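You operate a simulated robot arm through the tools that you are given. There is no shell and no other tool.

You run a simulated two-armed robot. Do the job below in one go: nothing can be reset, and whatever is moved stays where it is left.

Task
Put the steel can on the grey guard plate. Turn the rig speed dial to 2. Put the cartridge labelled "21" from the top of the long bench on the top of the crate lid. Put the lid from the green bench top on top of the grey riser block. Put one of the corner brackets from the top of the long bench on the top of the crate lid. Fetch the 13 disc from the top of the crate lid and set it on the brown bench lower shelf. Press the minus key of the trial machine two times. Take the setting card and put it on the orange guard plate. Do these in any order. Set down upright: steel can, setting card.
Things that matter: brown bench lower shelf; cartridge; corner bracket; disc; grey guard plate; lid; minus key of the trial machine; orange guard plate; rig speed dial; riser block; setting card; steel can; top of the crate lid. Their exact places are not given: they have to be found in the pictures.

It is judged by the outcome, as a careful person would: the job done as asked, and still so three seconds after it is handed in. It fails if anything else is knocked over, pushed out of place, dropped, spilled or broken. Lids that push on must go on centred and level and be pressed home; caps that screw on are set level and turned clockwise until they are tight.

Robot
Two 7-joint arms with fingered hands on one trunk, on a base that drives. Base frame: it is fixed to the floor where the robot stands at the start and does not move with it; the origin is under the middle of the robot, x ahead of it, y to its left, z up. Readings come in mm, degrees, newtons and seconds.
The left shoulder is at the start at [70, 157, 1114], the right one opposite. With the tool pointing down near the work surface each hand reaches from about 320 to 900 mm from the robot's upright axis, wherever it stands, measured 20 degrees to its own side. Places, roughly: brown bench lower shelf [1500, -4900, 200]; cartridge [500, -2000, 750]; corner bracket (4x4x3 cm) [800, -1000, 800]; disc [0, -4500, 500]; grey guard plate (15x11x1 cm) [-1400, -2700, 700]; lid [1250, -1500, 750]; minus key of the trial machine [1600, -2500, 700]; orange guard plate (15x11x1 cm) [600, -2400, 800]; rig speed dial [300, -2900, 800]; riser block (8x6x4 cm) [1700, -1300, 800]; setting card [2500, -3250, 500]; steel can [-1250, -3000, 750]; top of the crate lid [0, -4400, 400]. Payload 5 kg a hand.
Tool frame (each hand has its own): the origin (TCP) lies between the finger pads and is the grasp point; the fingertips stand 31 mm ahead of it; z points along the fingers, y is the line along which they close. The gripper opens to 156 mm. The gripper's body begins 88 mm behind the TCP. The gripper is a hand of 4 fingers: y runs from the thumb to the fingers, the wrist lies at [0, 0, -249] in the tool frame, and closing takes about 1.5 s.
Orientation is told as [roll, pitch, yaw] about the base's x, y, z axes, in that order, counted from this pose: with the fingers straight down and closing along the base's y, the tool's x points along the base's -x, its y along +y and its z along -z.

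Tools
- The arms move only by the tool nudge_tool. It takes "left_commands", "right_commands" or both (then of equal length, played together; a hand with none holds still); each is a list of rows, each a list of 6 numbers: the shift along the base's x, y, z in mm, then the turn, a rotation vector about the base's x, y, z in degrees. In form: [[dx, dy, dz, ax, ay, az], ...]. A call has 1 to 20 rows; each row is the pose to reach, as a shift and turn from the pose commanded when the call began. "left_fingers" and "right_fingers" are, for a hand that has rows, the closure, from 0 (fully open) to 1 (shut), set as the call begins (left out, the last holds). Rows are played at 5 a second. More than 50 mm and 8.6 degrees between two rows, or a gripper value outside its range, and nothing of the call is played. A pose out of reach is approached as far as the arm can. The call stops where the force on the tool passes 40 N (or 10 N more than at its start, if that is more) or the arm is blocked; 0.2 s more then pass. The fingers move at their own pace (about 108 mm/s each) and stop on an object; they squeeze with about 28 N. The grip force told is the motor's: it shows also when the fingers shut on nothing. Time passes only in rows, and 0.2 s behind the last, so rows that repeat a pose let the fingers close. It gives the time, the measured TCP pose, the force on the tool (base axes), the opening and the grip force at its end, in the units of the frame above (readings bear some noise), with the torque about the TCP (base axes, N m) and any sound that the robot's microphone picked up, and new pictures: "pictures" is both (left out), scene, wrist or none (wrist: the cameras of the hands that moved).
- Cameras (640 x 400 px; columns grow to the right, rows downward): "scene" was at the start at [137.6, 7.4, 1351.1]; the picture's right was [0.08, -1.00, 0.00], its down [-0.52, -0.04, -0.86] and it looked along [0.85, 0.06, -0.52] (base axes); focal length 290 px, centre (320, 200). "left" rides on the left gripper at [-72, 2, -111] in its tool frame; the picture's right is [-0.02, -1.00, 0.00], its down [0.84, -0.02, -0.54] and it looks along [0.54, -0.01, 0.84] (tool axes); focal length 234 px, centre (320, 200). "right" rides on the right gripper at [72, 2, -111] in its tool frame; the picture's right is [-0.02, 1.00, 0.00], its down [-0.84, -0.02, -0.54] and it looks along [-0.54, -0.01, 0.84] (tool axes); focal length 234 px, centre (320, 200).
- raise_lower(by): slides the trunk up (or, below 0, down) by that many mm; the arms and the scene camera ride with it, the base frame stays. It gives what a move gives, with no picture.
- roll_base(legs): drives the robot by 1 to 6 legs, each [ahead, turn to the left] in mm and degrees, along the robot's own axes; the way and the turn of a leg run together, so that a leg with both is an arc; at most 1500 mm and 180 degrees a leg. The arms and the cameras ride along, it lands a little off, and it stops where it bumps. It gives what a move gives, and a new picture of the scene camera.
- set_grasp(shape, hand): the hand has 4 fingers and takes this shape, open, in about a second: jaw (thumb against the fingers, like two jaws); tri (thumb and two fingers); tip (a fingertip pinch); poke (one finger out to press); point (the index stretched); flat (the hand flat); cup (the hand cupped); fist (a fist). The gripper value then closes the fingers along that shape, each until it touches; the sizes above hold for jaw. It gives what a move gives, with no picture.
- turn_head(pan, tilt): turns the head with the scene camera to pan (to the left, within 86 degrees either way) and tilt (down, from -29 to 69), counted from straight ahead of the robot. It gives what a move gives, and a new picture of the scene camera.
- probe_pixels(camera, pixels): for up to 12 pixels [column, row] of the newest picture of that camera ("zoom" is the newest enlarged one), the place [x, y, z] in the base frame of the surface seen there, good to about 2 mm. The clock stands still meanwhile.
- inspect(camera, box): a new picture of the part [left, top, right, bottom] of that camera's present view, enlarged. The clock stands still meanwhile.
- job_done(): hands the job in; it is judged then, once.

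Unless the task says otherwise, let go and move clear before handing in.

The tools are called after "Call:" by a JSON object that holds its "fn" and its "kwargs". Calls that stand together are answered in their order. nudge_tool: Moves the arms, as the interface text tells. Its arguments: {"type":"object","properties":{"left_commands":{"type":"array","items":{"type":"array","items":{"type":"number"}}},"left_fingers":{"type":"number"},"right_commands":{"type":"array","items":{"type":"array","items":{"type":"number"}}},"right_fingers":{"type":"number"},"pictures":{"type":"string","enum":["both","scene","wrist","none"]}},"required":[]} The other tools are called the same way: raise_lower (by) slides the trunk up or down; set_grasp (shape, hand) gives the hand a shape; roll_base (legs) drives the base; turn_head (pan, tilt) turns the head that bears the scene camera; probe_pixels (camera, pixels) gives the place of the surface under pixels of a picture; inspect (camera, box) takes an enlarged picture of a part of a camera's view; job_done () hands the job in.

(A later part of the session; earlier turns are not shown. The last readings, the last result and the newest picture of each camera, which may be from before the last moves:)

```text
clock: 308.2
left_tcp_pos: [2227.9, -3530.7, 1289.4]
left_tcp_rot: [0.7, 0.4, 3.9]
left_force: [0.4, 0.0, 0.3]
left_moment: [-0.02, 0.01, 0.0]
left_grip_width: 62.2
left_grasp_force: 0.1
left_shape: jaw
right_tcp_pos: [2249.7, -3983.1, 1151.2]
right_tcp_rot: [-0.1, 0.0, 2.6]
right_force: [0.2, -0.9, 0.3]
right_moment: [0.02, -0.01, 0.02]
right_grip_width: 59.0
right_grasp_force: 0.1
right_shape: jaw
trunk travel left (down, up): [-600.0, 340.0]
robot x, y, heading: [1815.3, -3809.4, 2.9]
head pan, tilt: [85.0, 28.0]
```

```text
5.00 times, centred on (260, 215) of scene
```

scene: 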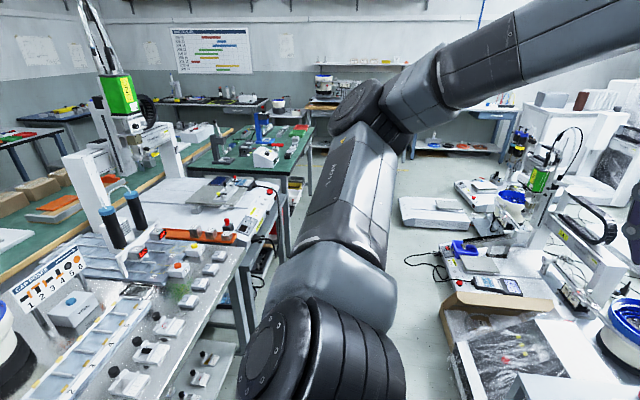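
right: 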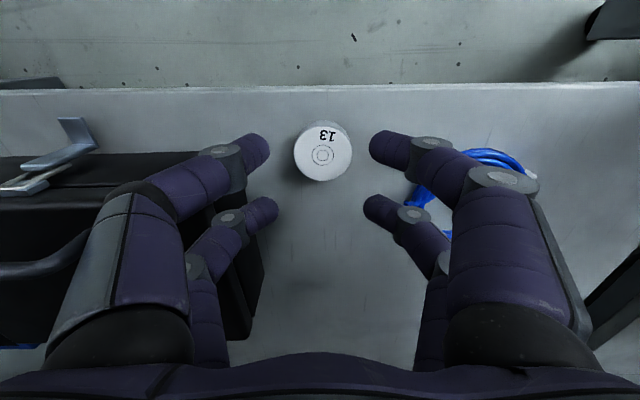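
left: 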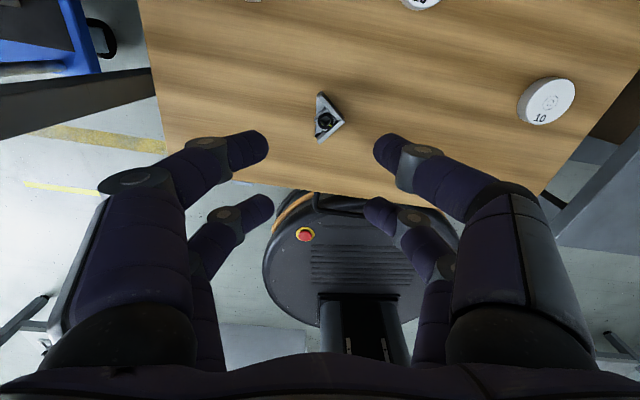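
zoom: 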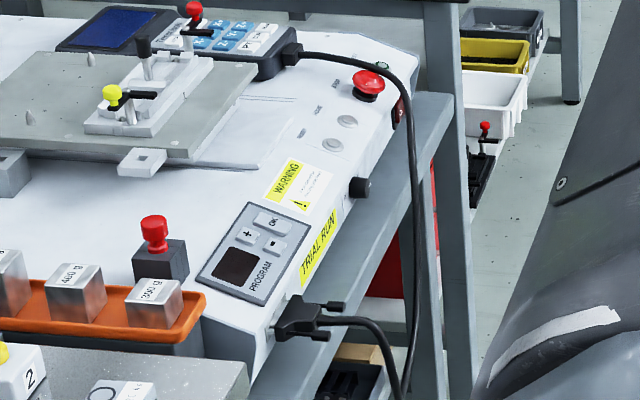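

The keypad with "+", "OK" and "-" under the "TRIAL RUN" label is the trial machine's, at about (1575,-2540,697). I'll drive up the east aisle to stand before it.

Call:
{"fn": "roll_base", "kwargs": {"legs": [[0, 74], [1115, 0], [0, 103]]}}

Call:
{"fn": "raise_lower", "kwargs": {"by": -100}}

Call:
{"fn": "turn_head", "kwargs": {"pan": -15, "tilt": 45}}

```text
clock: 321.5
left_tcp_pos: [1648.2, -2971.8, 1289.5]
left_tcp_rot: [0.8, 0.3, -178.0]
left_force: [0.6, -0.4, 0.5]
left_moment: [-0.02, -0.02, -0.01]
left_grip_width: 62.3
left_grasp_force: 0.1
left_shape: jaw
right_tcp_pos: [1640.4, -2519.7, 1149.2]
right_tcp_rot: [-0.1, 0.1, -179.3]
right_force: [-0.2, -0.5, 0.5]
right_moment: [0.01, 0.04, 0.0]
right_grip_width: 58.8
right_grasp_force: 0.0
right_shape: jaw
trunk travel left (down, up): [-600.0, 340.0]
robot x, y, heading: [2070.5, -2711.9, -178.9]
head pan, tilt: [85.0, 28.0]
```

scene: 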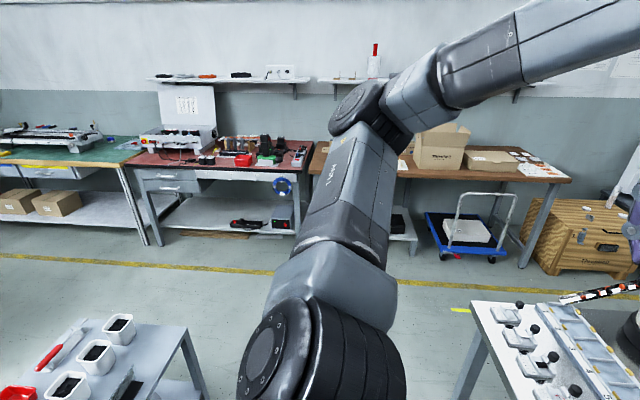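

```text
clock: 322.9
left_tcp_pos: [1647.4, -2972.1, 1190.0]
left_tcp_rot: [0.7, 0.3, -177.9]
left_force: [0.3, 0.1, -0.7]
left_moment: [-0.01, 0.07, 0.02]
left_grip_width: 62.3
left_grasp_force: 0.1
left_shape: jaw
right_tcp_pos: [1639.4, -2519.8, 1051.0]
right_tcp_rot: [0.0, -0.1, -179.4]
right_force: [0.2, -0.1, 1.1]
right_moment: [0.01, 0.01, 0.0]
right_grip_width: 58.8
right_grasp_force: 0.0
right_shape: jaw
trunk travel left (down, up): [-500.0, 440.0]
robot x, y, heading: [2073.1, -2709.8, -179.0]
head pan, tilt: [85.0, 28.0]
```

```text
clock: 324.6
left_tcp_pos: [1647.3, -2971.1, 1188.8]
left_tcp_rot: [0.7, 0.4, -178.0]
left_force: [-0.8, -0.3, -0.3]
left_moment: [-0.04, -0.02, 0.0]
left_grip_width: 62.0
left_grasp_force: 0.0
left_shape: jaw
right_tcp_pos: [1639.3, -2519.6, 1052.7]
right_tcp_rot: [-0.1, 0.0, -179.3]
right_force: [0.7, 0.5, -0.8]
right_moment: [-0.03, 0.03, -0.02]
right_grip_width: 58.9
right_grasp_force: 0.0
right_shape: jaw
trunk travel left (down, up): [-500.0, 440.0]
robot x, y, heading: [2066.4, -2709.8, -179.1]
head pan, tilt: [-15.0, 45.0]
```

scene: 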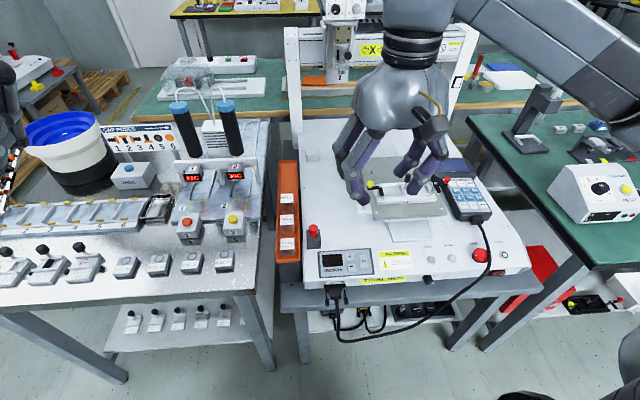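

The keypad is visible at px (345,262). I'll enlarge and probe the minus key.

Call:
{"fn": "inspect", "kwargs": {"camera": "scene", "box": [305, 240, 395, 295]}}

```text
7.11 times, centred on (350, 268) of scene
```

zoom: 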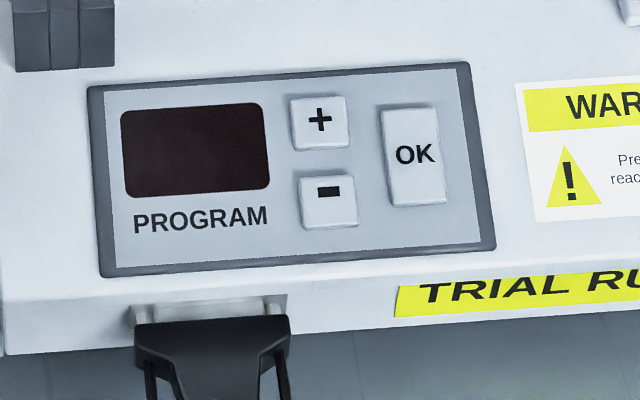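

Call:
{"fn": "probe_pixels", "kwargs": {"camera": "zoom", "pixels": [[328, 198], [307, 180], [350, 180], [308, 220], [350, 218], [318, 122], [414, 155], [275, 215], [380, 230], [328, 250], [460, 240]]}}

Call:
{"fn": "set_grasp", "kwargs": {"shape": "poke", "hand": "right"}}

Call:
{"fn": "nudge_tool", "kwargs": {"right_commands": [[0, 0, 0, 0, 0, 0], [0, 0, 0, 0, 0, 0], [0, 0, 0, 0, 0, 0]], "pictures": "both"}}

```text
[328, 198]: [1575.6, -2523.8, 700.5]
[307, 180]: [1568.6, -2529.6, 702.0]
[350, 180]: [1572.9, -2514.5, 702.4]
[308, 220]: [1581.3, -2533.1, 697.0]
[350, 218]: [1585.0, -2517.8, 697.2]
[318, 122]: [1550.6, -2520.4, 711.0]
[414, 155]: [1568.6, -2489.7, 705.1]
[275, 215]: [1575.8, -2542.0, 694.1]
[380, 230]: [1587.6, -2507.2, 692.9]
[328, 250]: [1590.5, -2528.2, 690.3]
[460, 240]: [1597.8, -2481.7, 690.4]
```

```text
clock: 325.5
left_tcp_pos: [1647.5, -2971.2, 1189.4]
left_tcp_rot: [0.7, 0.4, -178.0]
left_force: [-0.3, 0.2, -0.1]
left_moment: [0.01, 0.0, 0.02]
left_grip_width: 62.0
left_grasp_force: 0.2
left_shape: jaw
right_tcp_pos: [1639.8, -2520.2, 1049.5]
right_tcp_rot: [-0.1, 0.0, -179.3]
right_force: [0.2, 0.3, 0.7]
right_moment: [0.02, 0.03, 0.03]
right_grip_width: 0.0
right_grasp_force: 0.1
right_shape: poke
trunk travel left (down, up): [-500.0, 440.0]
robot x, y, heading: [2068.8, -2710.7, -178.7]
head pan, tilt: [-15.0, 45.0]
```

```text
clock: 326.3
left_tcp_pos: [1648.0, -2971.8, 1189.3]
left_tcp_rot: [0.7, 0.4, -178.0]
left_force: [-0.7, -0.1, 0.5]
left_moment: [0.02, 0.0, 0.0]
left_grip_width: 62.2
left_grasp_force: 0.0
left_shape: jaw
right_tcp_pos: [1639.1, -2520.3, 1050.4]
right_tcp_rot: [-0.1, 0.0, -179.4]
right_force: [-0.8, 0.1, -0.2]
right_moment: [0.01, -0.01, 0.03]
right_grip_width: 0.0
right_grasp_force: 0.0
right_shape: poke
trunk travel left (down, up): [-500.0, 440.0]
robot x, y, heading: [2072.6, -2711.9, -179.0]
head pan, tilt: [-15.0, 45.0]
```

scene: 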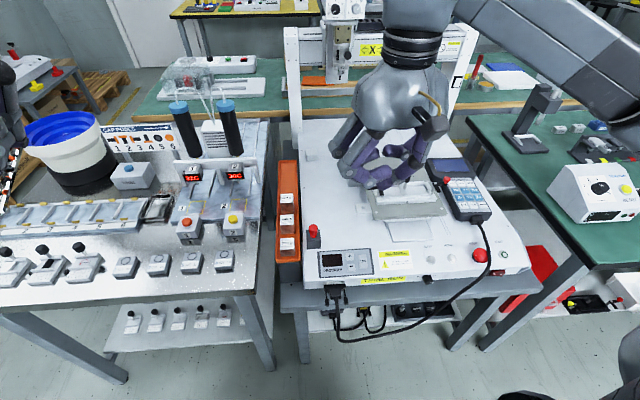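
right: 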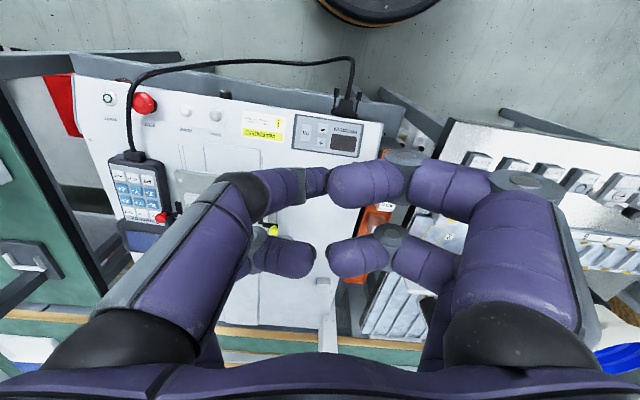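

In the poke shape the upper-left finger (tip near px (318,182)) reaches out, the others curl. I'll probe the tips to locate the poking fingertip in the tool frame.

Call:
{"fn": "inspect", "kwargs": {"camera": "right", "box": [220, 140, 420, 290]}}

Call:
{"fn": "probe_pixels", "kwargs": {"camera": "right", "pixels": [[318, 180], [322, 185], [310, 175], [300, 190], [335, 185], [300, 255], [345, 250], [365, 170]]}}

Call:
{"fn": "inspect", "kwargs": {"camera": "scene", "box": [310, 60, 460, 210]}}

```text
2.67 times, centred on (320, 215) of right
```

zoom: 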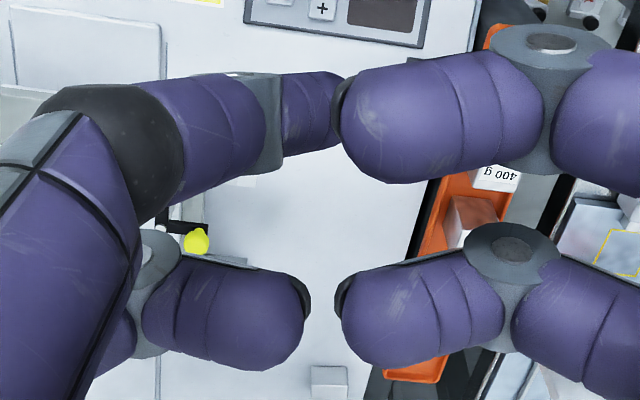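

```text
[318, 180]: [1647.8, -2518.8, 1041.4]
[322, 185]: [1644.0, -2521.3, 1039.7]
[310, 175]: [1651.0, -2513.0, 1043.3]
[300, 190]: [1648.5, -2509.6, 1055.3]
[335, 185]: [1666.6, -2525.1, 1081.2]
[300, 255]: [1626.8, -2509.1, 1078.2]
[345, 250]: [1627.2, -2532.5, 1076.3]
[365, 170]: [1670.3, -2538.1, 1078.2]
```

```text
2.67 times, centred on (385, 135) of scene
```

zoom: 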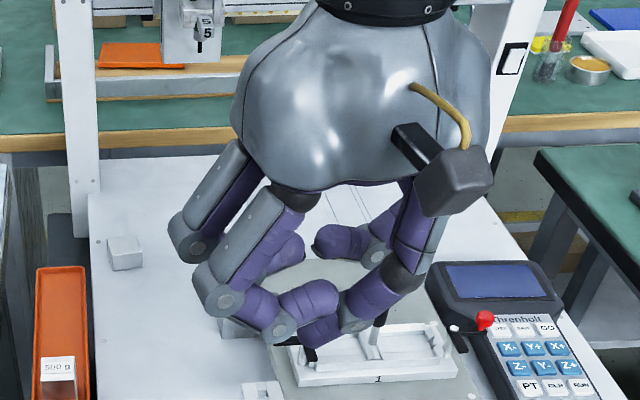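

Call:
{"fn": "probe_pixels", "kwargs": {"camera": "zoom", "pixels": [[310, 345], [308, 352], [320, 335], [335, 340], [300, 338], [345, 325], [360, 300]]}}

```text
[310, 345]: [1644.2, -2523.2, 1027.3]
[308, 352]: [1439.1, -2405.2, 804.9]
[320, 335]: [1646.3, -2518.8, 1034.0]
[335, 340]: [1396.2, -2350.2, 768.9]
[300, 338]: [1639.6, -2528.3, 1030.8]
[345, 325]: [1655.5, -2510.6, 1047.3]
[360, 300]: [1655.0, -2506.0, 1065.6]
```

The poking tip lies about on the tool axis, ~27–31 mm ahead of the TCP. The minus key centre is (1577,-2524,699.6) on a ~23° slope. I'll probe the red knob and neighbouring obstacles.

Call:
{"fn": "probe_pixels", "kwargs": {"camera": "scene", "pixels": [[313, 229], [313, 240], [312, 236], [480, 253], [430, 280], [320, 255], [370, 252], [470, 200], [335, 290]]}}

Call:
{"fn": "inspect", "kwargs": {"camera": "scene", "box": [290, 215, 390, 295]}}

```text
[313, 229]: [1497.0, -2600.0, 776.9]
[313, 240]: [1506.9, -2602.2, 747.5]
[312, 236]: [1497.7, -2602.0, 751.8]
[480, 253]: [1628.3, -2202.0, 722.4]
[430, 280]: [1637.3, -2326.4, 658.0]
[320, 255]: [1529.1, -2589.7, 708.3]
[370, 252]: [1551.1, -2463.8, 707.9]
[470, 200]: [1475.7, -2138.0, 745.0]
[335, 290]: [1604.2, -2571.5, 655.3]
```

```text
5.00 times, centred on (340, 255) of scene
```

zoom: 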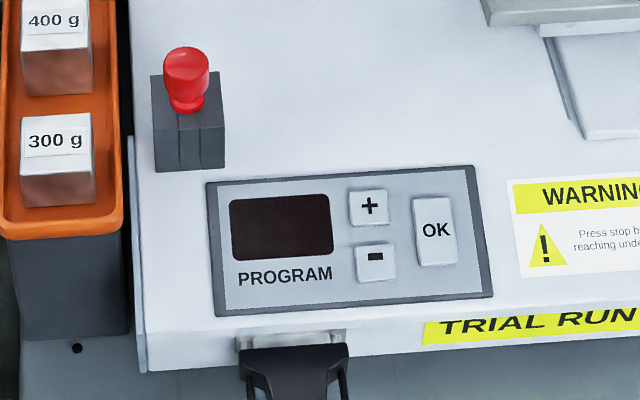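

The red knob is 80 mm away from the key – clear. I'll tilt the hand 20° to face the sloped panel and descend to ~60 mm off the minus key.

Call:
{"fn": "nudge_tool", "kwargs": {"right_commands": [[-5, -1, -40, 0, 5, 0], [-10, -2, -85, 0, 10, 0], [-15, -3, -130, 0, 15, 0], [-20, -3, -175, 0, 20, 0], [-25, -4, -220, 0, 20, 0], [-31, -4, -265, 0, 20, 0], [-31, -4, -265, 0, 20, 0]], "pictures": "both"}}

Call:
{"fn": "inspect", "kwargs": {"camera": "scene", "box": [270, 170, 430, 300]}}

```text
clock: 327.9
left_tcp_pos: [1648.5, -2972.5, 1189.1]
left_tcp_rot: [0.5, 0.3, -178.0]
left_force: [0.4, -0.1, -1.1]
left_moment: [-0.02, 0.04, -0.04]
left_grip_width: 62.2
left_grasp_force: 0.1
left_shape: jaw
right_tcp_pos: [1607.9, -2525.1, 785.3]
right_tcp_rot: [-0.4, -20.1, -179.3]
right_force: [0.2, -0.2, 1.1]
right_moment: [-0.01, -0.01, -0.01]
right_grip_width: 0.0
right_grasp_force: 0.0
right_shape: poke
trunk travel left (down, up): [-500.0, 440.0]
robot x, y, heading: [2067.2, -2715.8, -179.0]
head pan, tilt: [-15.0, 45.0]
```

scene: 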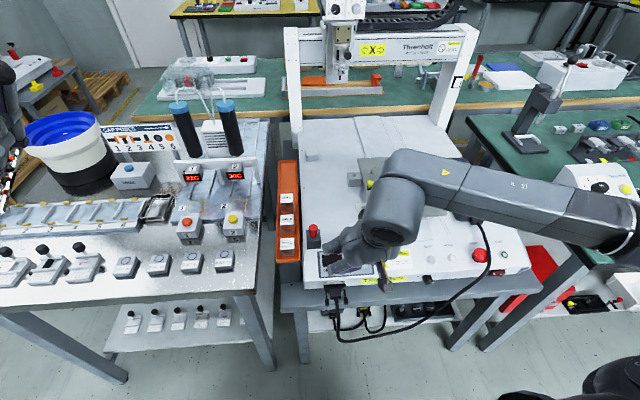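
right: 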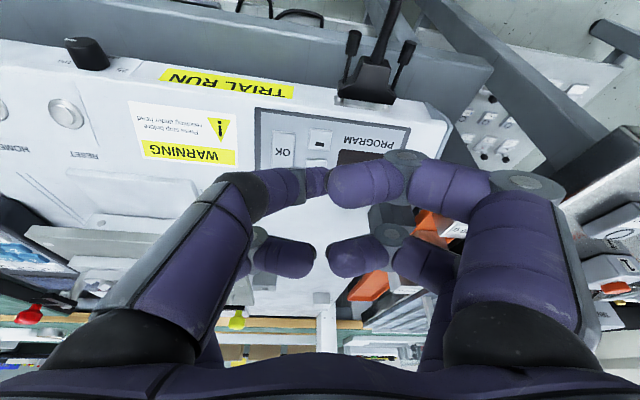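

```text
3.08 times, centred on (350, 235) of scene
```

zoom: 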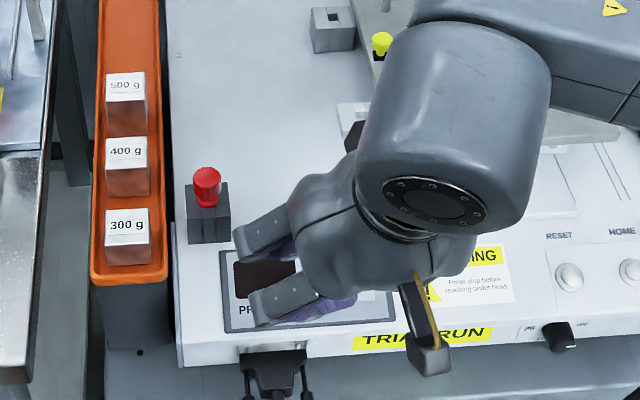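

In the wrist view the minus key is at px (318,140) and the tip near (318,178). I'll probe the key from here to refine.

Call:
{"fn": "inspect", "kwargs": {"camera": "right", "box": [260, 100, 380, 200]}}

Call:
{"fn": "probe_pixels", "kwargs": {"camera": "right", "pixels": [[318, 140], [312, 133], [327, 133], [312, 147], [327, 147], [318, 165], [300, 120]]}}

```text
4.00 times, centred on (320, 150) of right
```

zoom: 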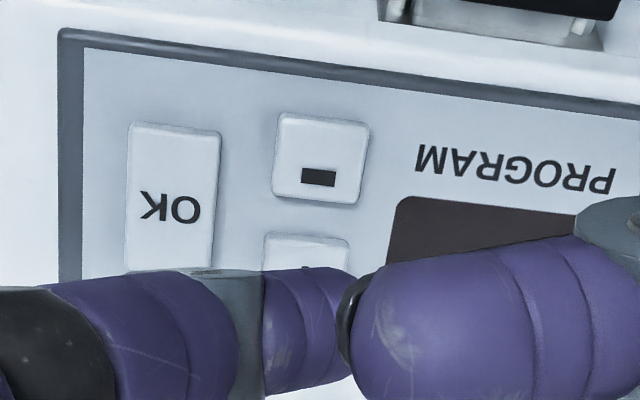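

```text
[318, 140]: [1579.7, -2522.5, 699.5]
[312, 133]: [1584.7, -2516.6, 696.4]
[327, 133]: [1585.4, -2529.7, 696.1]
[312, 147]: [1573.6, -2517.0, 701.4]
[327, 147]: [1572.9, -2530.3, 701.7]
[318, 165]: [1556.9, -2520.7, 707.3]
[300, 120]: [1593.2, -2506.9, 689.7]
```

The key centre is (1579,-2523.5,699). I'll advance along the tool axis to ~10 mm off.

Call:
{"fn": "nudge_tool", "kwargs": {"right_commands": [[-4.8, 1.5, -19.5, 0, 0, 0], [-11.7, 1.5, -38.3, 0, 0, 0], [-15.1, 1.5, -47.7, 0, 0, 0], [-15.1, 1.5, -47.7, 0, 0, 0]], "pictures": "wrist"}}

Call:
{"fn": "inspect", "kwargs": {"camera": "right", "box": [260, 100, 380, 220]}}

```text
clock: 328.9
left_tcp_pos: [1647.4, -2971.7, 1190.5]
left_tcp_rot: [0.7, 0.3, -178.0]
left_force: [0.3, -0.6, -0.2]
left_moment: [0.02, -0.02, -0.01]
left_grip_width: 62.2
left_grasp_force: 0.1
left_shape: jaw
right_tcp_pos: [1592.7, -2521.0, 739.0]
right_tcp_rot: [-0.3, -20.0, -179.2]
right_force: [0.0, 0.8, 0.1]
right_moment: [0.0, 0.02, -0.05]
right_grip_width: 0.2
right_grasp_force: 0.1
right_shape: poke
trunk travel left (down, up): [-500.0, 440.0]
robot x, y, heading: [2067.3, -2711.7, -178.9]
head pan, tilt: [-15.0, 45.0]
```

right: 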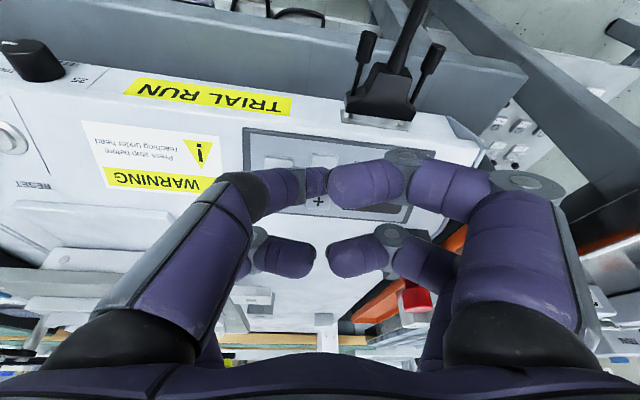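

```text
3.33 times, centred on (320, 160) of right
```

zoom: 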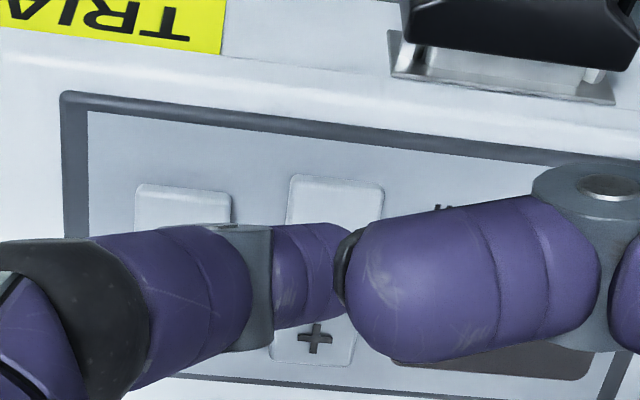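

The tip is over the minus key side, ~11 mm short of contact. I'll press along the tool axis to 14 mm and come back, watching force and sound.

Call:
{"fn": "nudge_tool", "kwargs": {"right_commands": [[-2.7, -2, -7.5, 0, 0, 0], [-3.8, -2, -10.3, 0, 0, 0], [-4.4, -2, -12.2, 0, 0, 0], [-4.8, -2, -13.2, 0, 0, 0]], "pictures": "wrist"}}

```text
clock: 329.9
left_tcp_pos: [1649.7, -2971.3, 1190.3]
left_tcp_rot: [0.7, 0.3, -178.0]
left_force: [-1.0, -0.4, 0.3]
left_moment: [0.04, 0.0, -0.03]
left_grip_width: 62.1
left_grasp_force: 0.1
left_shape: jaw
right_tcp_pos: [1590.0, -2524.2, 726.0]
right_tcp_rot: [-0.5, -20.2, -179.3]
right_force: [5.2, 2.0, 14.2]
right_moment: [0.09, -0.03, 0.01]
right_grip_width: 0.2
right_grasp_force: 0.1
right_shape: poke
trunk travel left (down, up): [-500.0, 440.0]
robot x, y, heading: [2065.4, -2715.0, -179.0]
head pan, tilt: [-15.0, 45.0]
heard: click
```

right: 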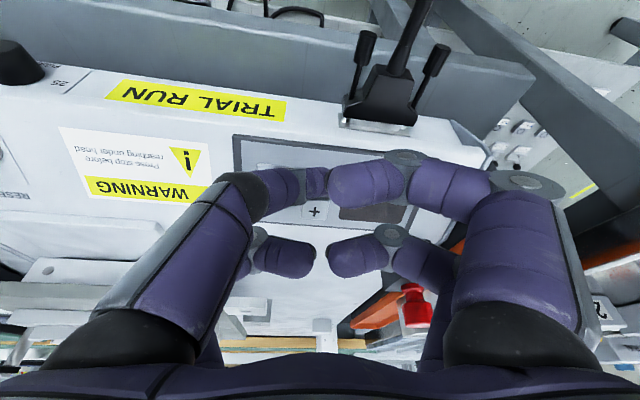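

A click was heard with 14 N: one press of the minus key (the plus key stays visible below, px (315,212)). I'll back off 10 mm to release it.

Call:
{"fn": "nudge_tool", "kwargs": {"right_commands": [[1.7, 0, 4.7, 0, 0, 0], [3.8, 0, 10.3, 0, 0, 0], [3.8, 0, 10.3, 0, 0, 0]], "pictures": "none"}}

```text
clock: 330.7
left_tcp_pos: [1647.5, -2972.8, 1189.5]
left_tcp_rot: [0.6, 0.4, -178.0]
left_force: [0.1, -0.3, 0.0]
left_moment: [0.05, 0.03, 0.01]
left_grip_width: 62.1
left_grasp_force: 0.1
left_shape: jaw
right_tcp_pos: [1593.1, -2523.8, 735.4]
right_tcp_rot: [-0.4, -20.0, -179.3]
right_force: [0.1, -0.3, -0.4]
right_moment: [0.01, -0.03, -0.01]
right_grip_width: 0.0
right_grasp_force: 0.1
right_shape: poke
trunk travel left (down, up): [-500.0, 440.0]
robot x, y, heading: [2069.7, -2712.9, -178.9]
head pan, tilt: [-15.0, 45.0]
```

Released (force ~0). Second press with the same stroke.

Call:
{"fn": "nudge_tool", "kwargs": {"right_commands": [[-1.5, 0, -4.2, 0, 0, 0], [-2.6, 0, -7.3, 0, 0, 0], [-3.4, 0, -9.4, 0, 0, 0], [-3.8, 0, -10.3, 0, 0, 0]], "pictures": "none"}}

```text
clock: 331.7
left_tcp_pos: [1648.6, -2972.3, 1189.3]
left_tcp_rot: [0.6, 0.3, -177.9]
left_force: [0.1, 0.1, 0.2]
left_moment: [-0.02, -0.03, 0.01]
left_grip_width: 62.3
left_grasp_force: 0.1
left_shape: jaw
right_tcp_pos: [1590.3, -2524.4, 725.7]
right_tcp_rot: [-0.4, -20.3, -179.3]
right_force: [4.6, 2.9, 16.7]
right_moment: [0.07, 0.06, -0.04]
right_grip_width: 0.3
right_grasp_force: 0.0
right_shape: poke
trunk travel left (down, up): [-500.0, 440.0]
robot x, y, heading: [2073.7, -2712.6, -179.2]
head pan, tilt: [-15.0, 45.0]
heard: click
```

Second click heard: two presses done. I'll withdraw along the axis, lift and level the hand.

Call:
{"fn": "nudge_tool", "kwargs": {"right_commands": [[4, 0, 11, 0, 0, 0], [14, 0, 40, 0, 0, 0], [20, 0, 85, 0, -5, 0], [25, 1, 130, 0, -10, 0], [30, 2, 175, 0, -15, 0], [35, 3, 220, 0, -20, 0], [42, 4, 265, 0, -20, 0], [49, 4, 310, 0, -20, 0]], "pictures": "scene"}}

Call:
{"fn": "set_grasp", "kwargs": {"shape": "jaw", "hand": "right"}}

Call:
{"fn": "inspect", "kwargs": {"camera": "scene", "box": [290, 215, 390, 295]}}

Call:
{"fn": "turn_head", "kwargs": {"pan": -60, "tilt": 30}}

```text
clock: 333.5
left_tcp_pos: [1648.5, -2972.6, 1189.8]
left_tcp_rot: [0.6, 0.3, -178.0]
left_force: [0.5, -0.1, -0.4]
left_moment: [0.04, 0.03, 0.01]
left_grip_width: 61.8
left_grasp_force: 0.0
left_shape: jaw
right_tcp_pos: [1637.5, -2517.2, 1034.5]
right_tcp_rot: [-0.2, 0.0, -179.4]
right_force: [0.9, -0.8, -0.7]
right_moment: [0.02, 0.03, 0.01]
right_grip_width: 0.1
right_grasp_force: 0.0
right_shape: poke
trunk travel left (down, up): [-500.0, 440.0]
robot x, y, heading: [2068.3, -2713.9, -179.0]
head pan, tilt: [-15.0, 45.0]
```

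scene: 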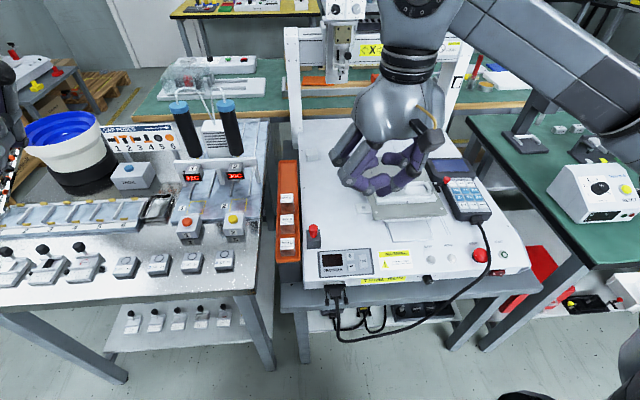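

```text
clock: 334.4
left_tcp_pos: [1646.5, -2972.0, 1189.4]
left_tcp_rot: [0.6, 0.5, -178.0]
left_force: [0.9, 0.3, 0.3]
left_moment: [-0.04, -0.02, 0.0]
left_grip_width: 62.0
left_grasp_force: 0.1
left_shape: jaw
right_tcp_pos: [1637.6, -2517.8, 1033.8]
right_tcp_rot: [-0.3, 0.1, -179.3]
right_force: [0.6, 0.4, -0.3]
right_moment: [-0.03, 0.0, -0.02]
right_grip_width: 155.6
right_grasp_force: 0.2
right_shape: jaw
trunk travel left (down, up): [-500.0, 440.0]
robot x, y, heading: [2071.2, -2714.8, -179.0]
head pan, tilt: [-15.0, 45.0]
```

```text
5.00 times, centred on (340, 255) of scene
```

zoom: 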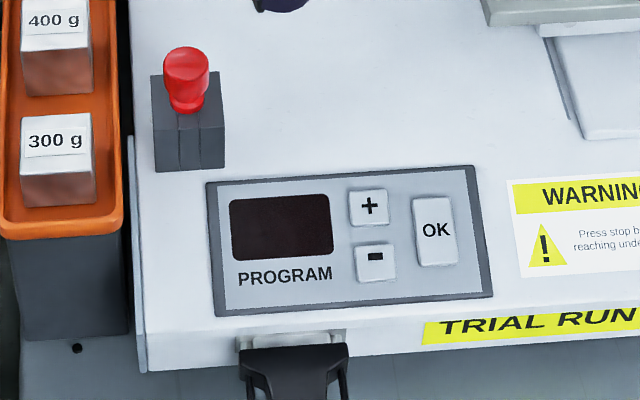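

```text
clock: 335.6
left_tcp_pos: [1648.4, -2972.1, 1188.4]
left_tcp_rot: [0.6, 0.4, -177.9]
left_force: [0.4, -0.8, -0.1]
left_moment: [-0.01, 0.03, 0.03]
left_grip_width: 62.1
left_grasp_force: 0.0
left_shape: jaw
right_tcp_pos: [1636.5, -2518.0, 1032.4]
right_tcp_rot: [-0.2, 0.0, -179.3]
right_force: [0.7, -0.8, -1.1]
right_moment: [0.02, 0.01, -0.02]
right_grip_width: 155.9
right_grasp_force: 0.2
right_shape: jaw
trunk travel left (down, up): [-500.0, 440.0]
robot x, y, heading: [2069.7, -2715.1, -179.1]
head pan, tilt: [-60.0, 30.0]
```

scene: 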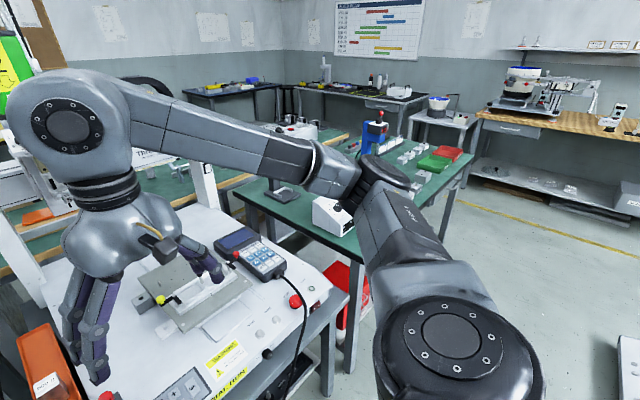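

Both presses registered and the panel looks unchanged otherwise. Now I'll drive north along the aisle to the green bench for the lid and riser block.

Call:
{"fn": "roll_base", "kwargs": {"legs": [[0, -95], [1200, 0], [0, 93]]}}

Call:
{"fn": "turn_head", "kwargs": {"pan": 0, "tilt": 38}}

```text
clock: 349.7
left_tcp_pos: [1740.3, -1725.2, 1189.1]
left_tcp_rot: [0.7, 0.4, 177.9]
left_force: [0.5, -0.6, 0.5]
left_moment: [0.05, 0.02, 0.02]
left_grip_width: 61.8
left_grasp_force: 0.0
left_shape: jaw
right_tcp_pos: [1762.5, -1272.3, 1034.1]
right_tcp_rot: [-0.1, 0.0, 176.5]
right_force: [0.1, -0.6, 1.0]
right_moment: [-0.03, -0.01, -0.01]
right_grip_width: 155.8
right_grasp_force: 0.1
right_shape: jaw
trunk travel left (down, up): [-500.0, 440.0]
robot x, y, heading: [2180.3, -1499.9, 176.7]
head pan, tilt: [-60.0, 30.0]
```

scene: 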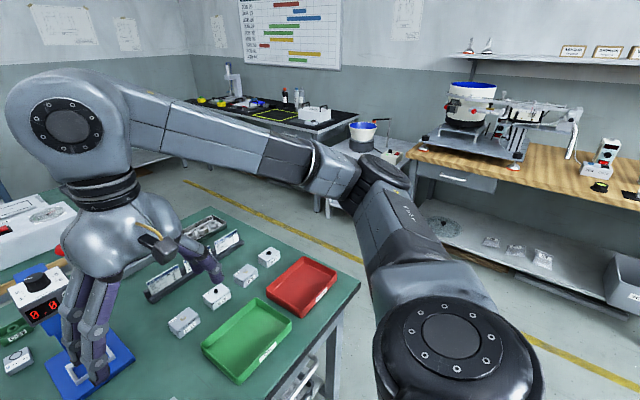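

```text
clock: 351.0
left_tcp_pos: [1740.8, -1724.8, 1188.9]
left_tcp_rot: [0.8, 0.4, 177.7]
left_force: [-0.9, 0.5, -1.0]
left_moment: [0.02, 0.03, 0.0]
left_grip_width: 62.2
left_grasp_force: 0.2
left_shape: jaw
right_tcp_pos: [1761.9, -1271.7, 1033.3]
right_tcp_rot: [-0.1, 0.0, 176.5]
right_force: [-0.7, 0.0, 0.0]
right_moment: [0.0, -0.01, -0.01]
right_grip_width: 155.9
right_grasp_force: 0.0
right_shape: jaw
trunk travel left (down, up): [-500.0, 440.0]
robot x, y, heading: [2176.3, -1494.8, 176.8]
head pan, tilt: [0.0, 38.0]
```

scene: 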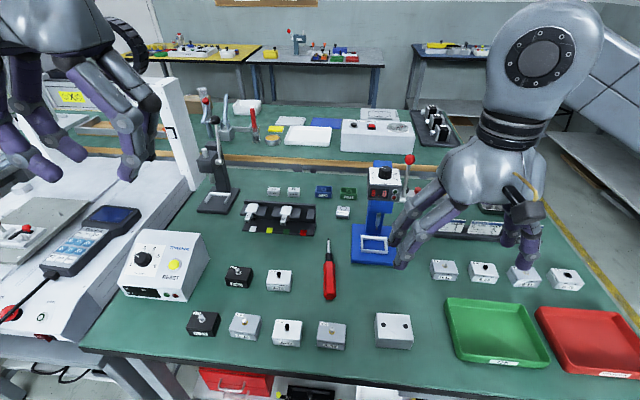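

Call:
{"fn": "inspect", "kwargs": {"camera": "scene", "box": [180, 170, 440, 360]}}

Call:
{"fn": "inspect", "kwargs": {"camera": "scene", "box": [240, 175, 370, 250]}}

Call:
{"fn": "probe_pixels", "kwargs": {"camera": "scene", "pixels": [[273, 190], [293, 190], [323, 192], [347, 193], [343, 211], [393, 325], [238, 275], [278, 278], [203, 320], [243, 322], [287, 330], [332, 332]]}}

```text
2.11 times, centred on (310, 265) of scene
```

zoom: 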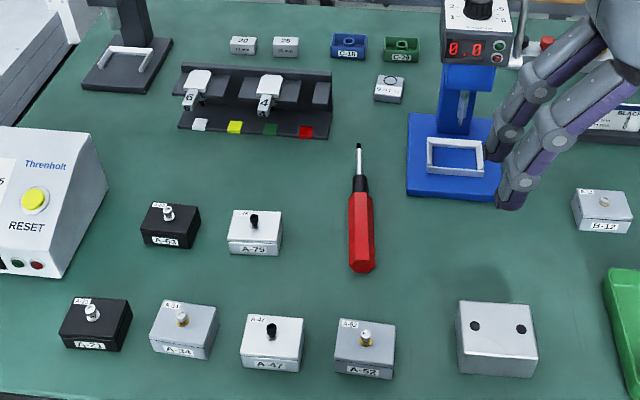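

```text
4.92 times, centred on (305, 212) of scene
```

zoom: 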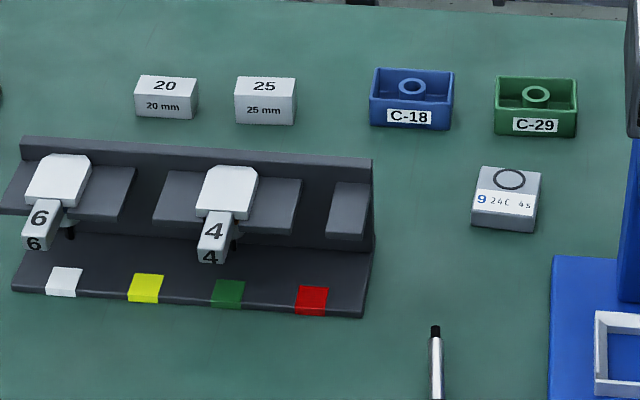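

```text
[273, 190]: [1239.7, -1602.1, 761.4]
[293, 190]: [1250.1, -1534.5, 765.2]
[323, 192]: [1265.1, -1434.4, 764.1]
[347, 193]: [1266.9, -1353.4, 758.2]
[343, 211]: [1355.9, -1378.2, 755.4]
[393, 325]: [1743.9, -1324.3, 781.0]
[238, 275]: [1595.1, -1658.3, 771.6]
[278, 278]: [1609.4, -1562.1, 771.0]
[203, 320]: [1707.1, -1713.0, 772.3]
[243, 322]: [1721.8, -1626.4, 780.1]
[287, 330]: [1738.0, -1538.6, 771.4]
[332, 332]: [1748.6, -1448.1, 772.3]
```

The riser block with two holes is at (1744,-1324,781). Candidates for the lid lie near (1250,-1450); I'll zoom in on each.

Call:
{"fn": "inspect", "kwargs": {"camera": "scene", "box": [305, 178, 365, 222]}}

Call:
{"fn": "inspect", "kwargs": {"camera": "scene", "box": [190, 120, 340, 215]}}

Call:
{"fn": "inspect", "kwargs": {"camera": "scene", "box": [340, 140, 640, 300]}}

```text
9.09 times, centred on (335, 200) of scene
```

zoom: 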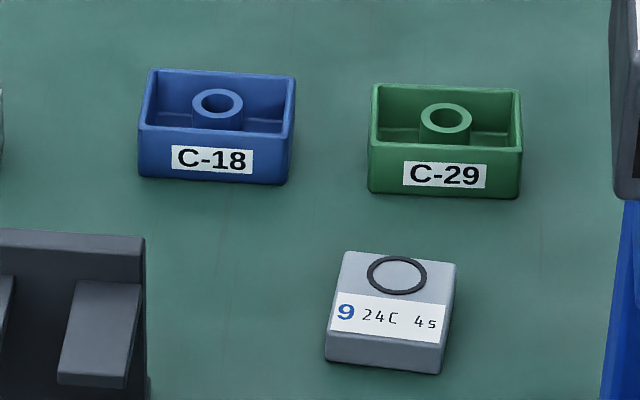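

```text
4.21 times, centred on (265, 168) of scene
```

zoom: 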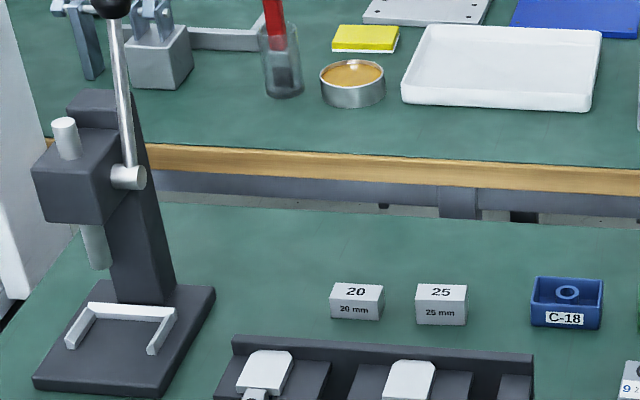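

```text
2.13 times, centred on (490, 220) of scene
```

zoom: 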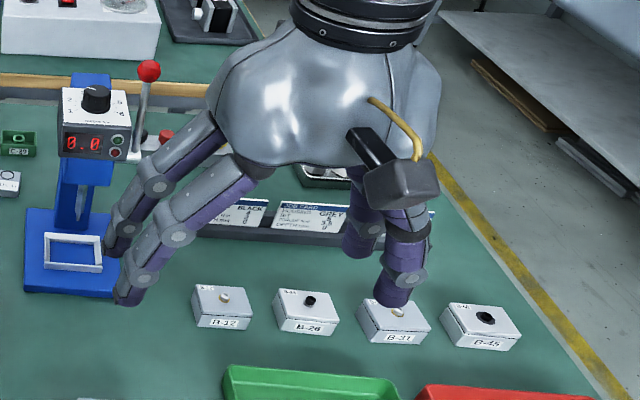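

No lid is obvious yet; the right hand hides part of the bench. I'll swing it aside to the right and look again.

Call:
{"fn": "nudge_tool", "kwargs": {"right_commands": [[5, 45, 15, 0, 0, 0], [10, 90, 30, 0, 0, 0], [15, 135, 45, 0, 0, 0], [20, 180, 60, 0, 0, 0], [25, 225, 75, 0, 0, 0], [30, 270, 90, 0, 0, 0]], "pictures": "scene"}}

Call:
{"fn": "inspect", "kwargs": {"camera": "scene", "box": [340, 120, 640, 300]}}

```text
clock: 352.6
left_tcp_pos: [1741.1, -1726.9, 1190.8]
left_tcp_rot: [0.6, 0.3, 177.8]
left_force: [1.0, -0.4, 0.1]
left_moment: [0.01, 0.01, 0.0]
left_grip_width: 61.9
left_grasp_force: 0.0
left_shape: jaw
right_tcp_pos: [1757.9, -1017.3, 990.1]
right_tcp_rot: [-0.1, 17.9, 176.6]
right_force: [-0.3, 0.8, 0.0]
right_moment: [0.03, 0.01, -0.03]
right_grip_width: 156.0
right_grasp_force: 0.0
right_shape: jaw
right hand out of reach, approached as far as the arm can: row 4, 5, 6
trunk travel left (down, up): [-500.0, 440.0]
robot x, y, heading: [2175.8, -1494.9, 176.9]
head pan, tilt: [0.0, 38.0]
stopped in row 6 (right hand): the arm was blocked; the commanded pose is now the measured one
```

scene: 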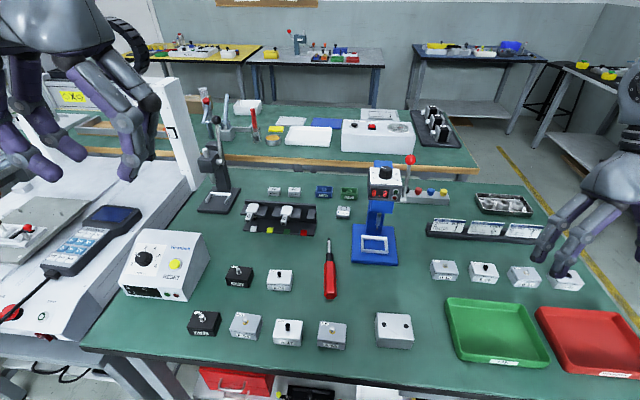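

```text
2.13 times, centred on (490, 210) of scene
```

zoom: 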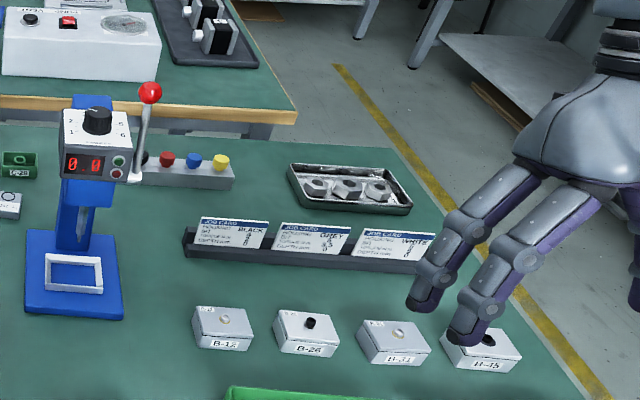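

The swing hit the arm's limit but touched nothing. I'll magnify the remaining small objects: the rack pads, blocks, and the items behind.

Call:
{"fn": "inspect", "kwargs": {"camera": "scene", "box": [240, 180, 310, 240]}}

Call:
{"fn": "inspect", "kwargs": {"camera": "scene", "box": [190, 255, 300, 350]}}

Call:
{"fn": "inspect", "kwargs": {"camera": "scene", "box": [340, 150, 460, 270]}}

Call:
{"fn": "inspect", "kwargs": {"camera": "scene", "box": [425, 185, 555, 250]}}

```text
6.67 times, centred on (275, 210) of scene
```

zoom: 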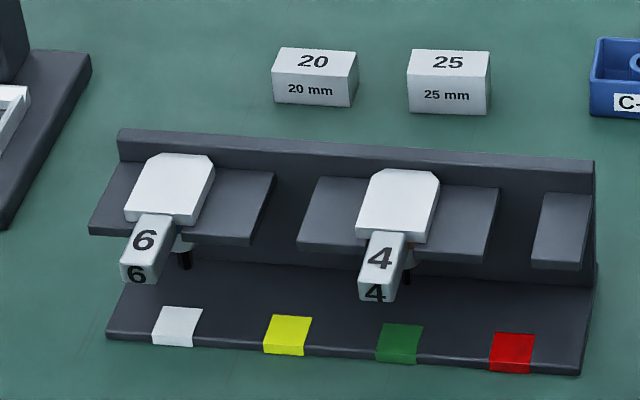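

```text
4.21 times, centred on (245, 302) of scene
```

zoom: 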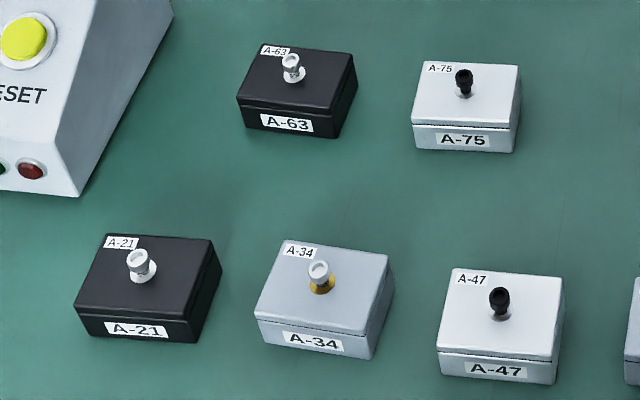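

```text
3.33 times, centred on (400, 210) of scene
```

zoom: 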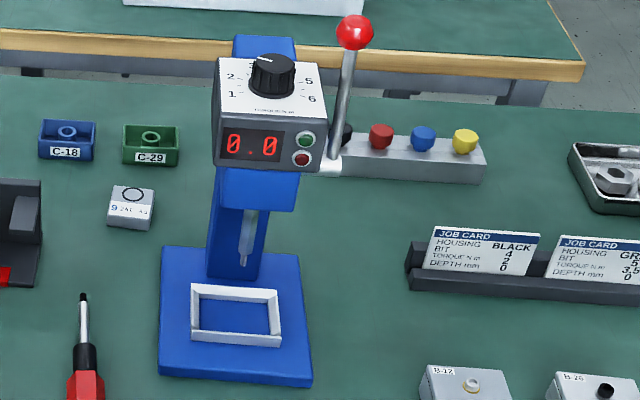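

```text
4.92 times, centred on (490, 218) of scene
```

zoom: 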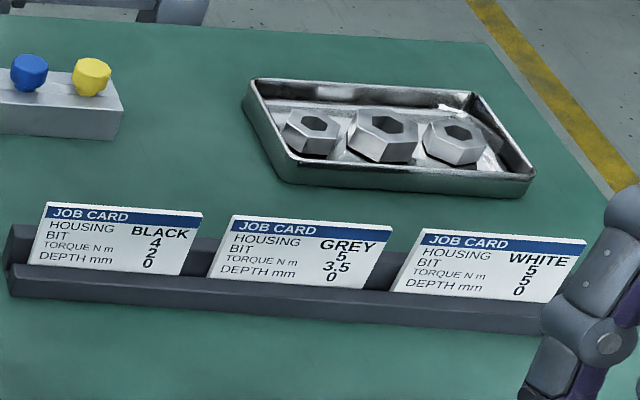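

The only plain lid-like piece near (1250,-1500) is the grey "9 24C 4s" square with a ring at (1356,-1378). I'll compare it with the similar ringed pieces on the steel table.

Call:
{"fn": "turn_head", "kwargs": {"pan": 55, "tilt": 25}}

```text
clock: 353.8
left_tcp_pos: [1739.8, -1724.7, 1189.7]
left_tcp_rot: [0.8, 0.3, 177.8]
left_force: [-0.5, -0.9, 0.7]
left_moment: [0.0, -0.02, 0.0]
left_grip_width: 62.2
left_grasp_force: 0.0
left_shape: jaw
right_tcp_pos: [1757.1, -1016.3, 987.9]
right_tcp_rot: [-0.2, 18.0, 176.6]
right_force: [0.7, 0.0, 1.4]
right_moment: [0.0, -0.03, 0.02]
right_grip_width: 155.7
right_grasp_force: 0.0
right_shape: jaw
trunk travel left (down, up): [-500.0, 440.0]
robot x, y, heading: [2182.8, -1495.3, 176.8]
head pan, tilt: [55.0, 25.0]
```

scene: 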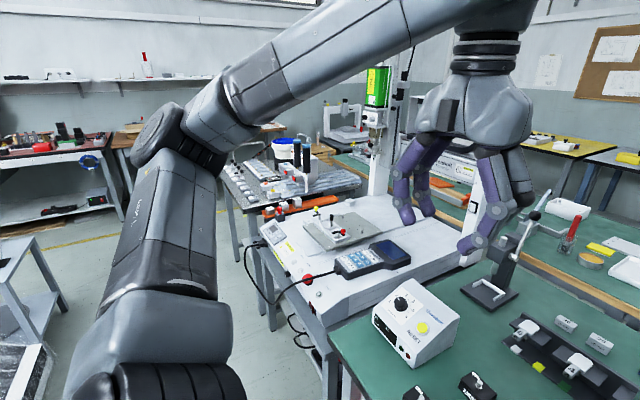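

Call:
{"fn": "inspect", "kwargs": {"camera": "scene", "box": [215, 145, 305, 205]}}

```text
6.67 times, centred on (260, 175) of scene
```

zoom: 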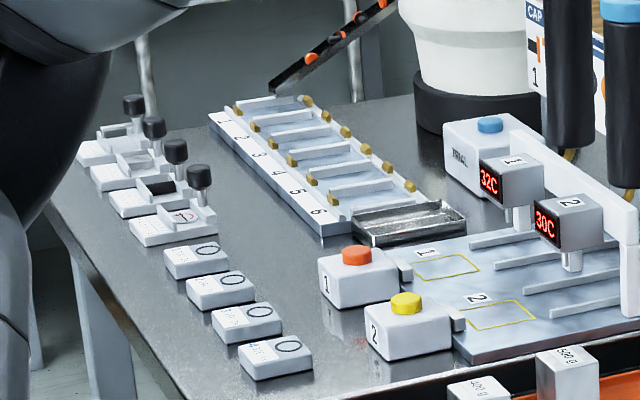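

Call:
{"fn": "inspect", "kwargs": {"camera": "scene", "box": [235, 178, 261, 204]}}

Call:
{"fn": "inspect", "kwargs": {"camera": "scene", "box": [222, 158, 250, 184]}}

```text
15.38 times, centred on (248, 191) of scene
```

zoom: 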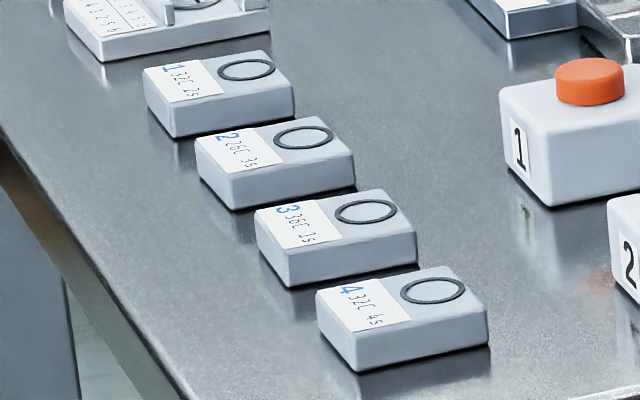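

```text
15.38 times, centred on (236, 171) of scene
```

zoom: 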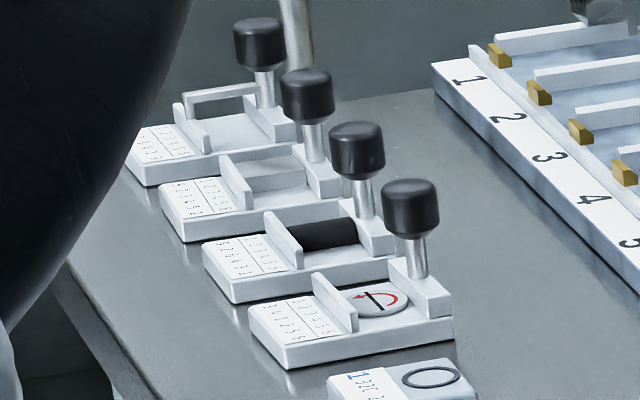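

The steel-table pieces read "1 32C 2s", "2 26C 3s" … – these are the lids, and lid "9 24C 4s" is the one on the green bench at (1356,-1378). I'll bring the right hand back level first.

Call:
{"fn": "nudge_tool", "kwargs": {"right_commands": [[0, -20, 5, 0, 3, 0], [0, -55, 15, 0, 7, 0], [0, -95, 22, 0, 11, 0], [0, -135, 30, 0, 15, 0], [0, -175, 36, 0, 18, 0], [2, -215, 42, 0, 18, 0], [4, -250, 46, 0, 18, 0]], "pictures": "none"}}

Call:
{"fn": "turn_head", "kwargs": {"pan": 0, "tilt": 38}}

```text
clock: 355.4
left_tcp_pos: [1740.2, -1725.6, 1188.8]
left_tcp_rot: [0.6, 0.4, 177.7]
left_force: [0.8, -0.4, -0.6]
left_moment: [0.03, -0.01, 0.02]
left_grip_width: 62.0
left_grasp_force: 0.1
left_shape: jaw
right_tcp_pos: [1762.0, -1267.8, 1035.4]
right_tcp_rot: [0.8, 0.1, 176.6]
right_force: [1.0, -0.1, 0.0]
right_moment: [0.01, 0.0, 0.0]
right_grip_width: 155.9
right_grasp_force: 0.1
right_shape: jaw
trunk travel left (down, up): [-500.0, 440.0]
robot x, y, heading: [2179.3, -1498.3, 176.9]
head pan, tilt: [55.0, 25.0]
```

```text
clock: 356.7
left_tcp_pos: [1740.2, -1724.2, 1189.3]
left_tcp_rot: [0.6, 0.4, 177.8]
left_force: [-0.4, 0.1, -0.2]
left_moment: [0.01, 0.01, 0.03]
left_grip_width: 62.1
left_grasp_force: 0.0
left_shape: jaw
right_tcp_pos: [1761.1, -1266.2, 1035.8]
right_tcp_rot: [0.8, 0.1, 176.6]
right_force: [-0.4, -1.0, 0.0]
right_moment: [-0.02, 0.01, -0.02]
right_grip_width: 156.0
right_grasp_force: 0.1
right_shape: jaw
trunk travel left (down, up): [-500.0, 440.0]
robot x, y, heading: [2178.8, -1495.2, 176.7]
head pan, tilt: [0.0, 38.0]
```

scene: 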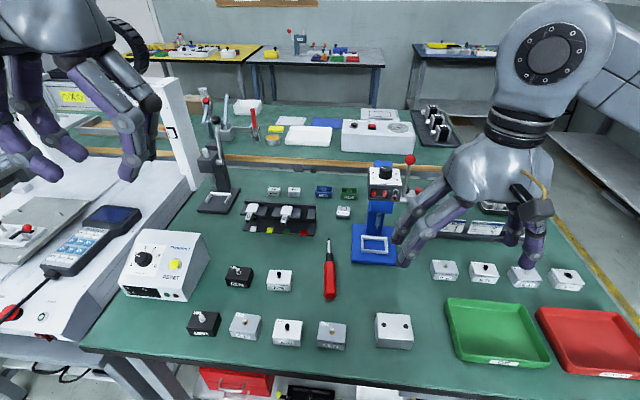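

I'll zoom and probe around lid 9 for its exact shape and its neighbours' clearances.

Call:
{"fn": "inspect", "kwargs": {"camera": "scene", "box": [300, 180, 400, 270]}}

```text
4.44 times, centred on (350, 225) of scene
```

zoom: 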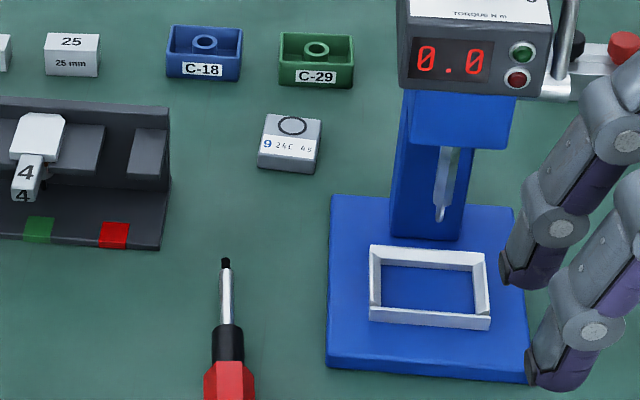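

Call:
{"fn": "probe_pixels", "kwargs": {"camera": "zoom", "pixels": [[268, 116], [320, 120], [260, 157], [316, 160], [290, 138], [255, 172], [168, 175], [335, 200], [395, 150], [350, 87], [280, 87], [222, 265]]}}

Call:
{"fn": "probe_pixels", "kwargs": {"camera": "scene", "pixels": [[377, 318], [409, 316], [412, 341], [379, 342], [392, 330], [395, 379], [388, 172], [410, 160], [370, 175], [318, 345]]}}

```text
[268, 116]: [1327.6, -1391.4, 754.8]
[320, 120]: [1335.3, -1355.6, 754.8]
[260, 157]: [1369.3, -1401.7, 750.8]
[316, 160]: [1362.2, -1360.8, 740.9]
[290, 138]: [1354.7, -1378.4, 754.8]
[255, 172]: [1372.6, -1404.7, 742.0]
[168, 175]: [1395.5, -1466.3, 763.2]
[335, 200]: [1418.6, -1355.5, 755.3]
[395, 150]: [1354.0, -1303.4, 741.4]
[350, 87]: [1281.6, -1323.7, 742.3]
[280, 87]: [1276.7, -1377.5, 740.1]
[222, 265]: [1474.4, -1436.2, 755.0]
```

```text
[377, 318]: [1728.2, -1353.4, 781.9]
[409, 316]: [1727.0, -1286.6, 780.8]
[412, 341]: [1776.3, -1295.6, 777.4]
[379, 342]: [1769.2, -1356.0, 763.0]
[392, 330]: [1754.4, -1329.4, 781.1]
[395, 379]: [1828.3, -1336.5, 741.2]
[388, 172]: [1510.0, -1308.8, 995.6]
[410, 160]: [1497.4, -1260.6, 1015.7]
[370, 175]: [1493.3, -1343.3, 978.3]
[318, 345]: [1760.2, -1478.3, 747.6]
```

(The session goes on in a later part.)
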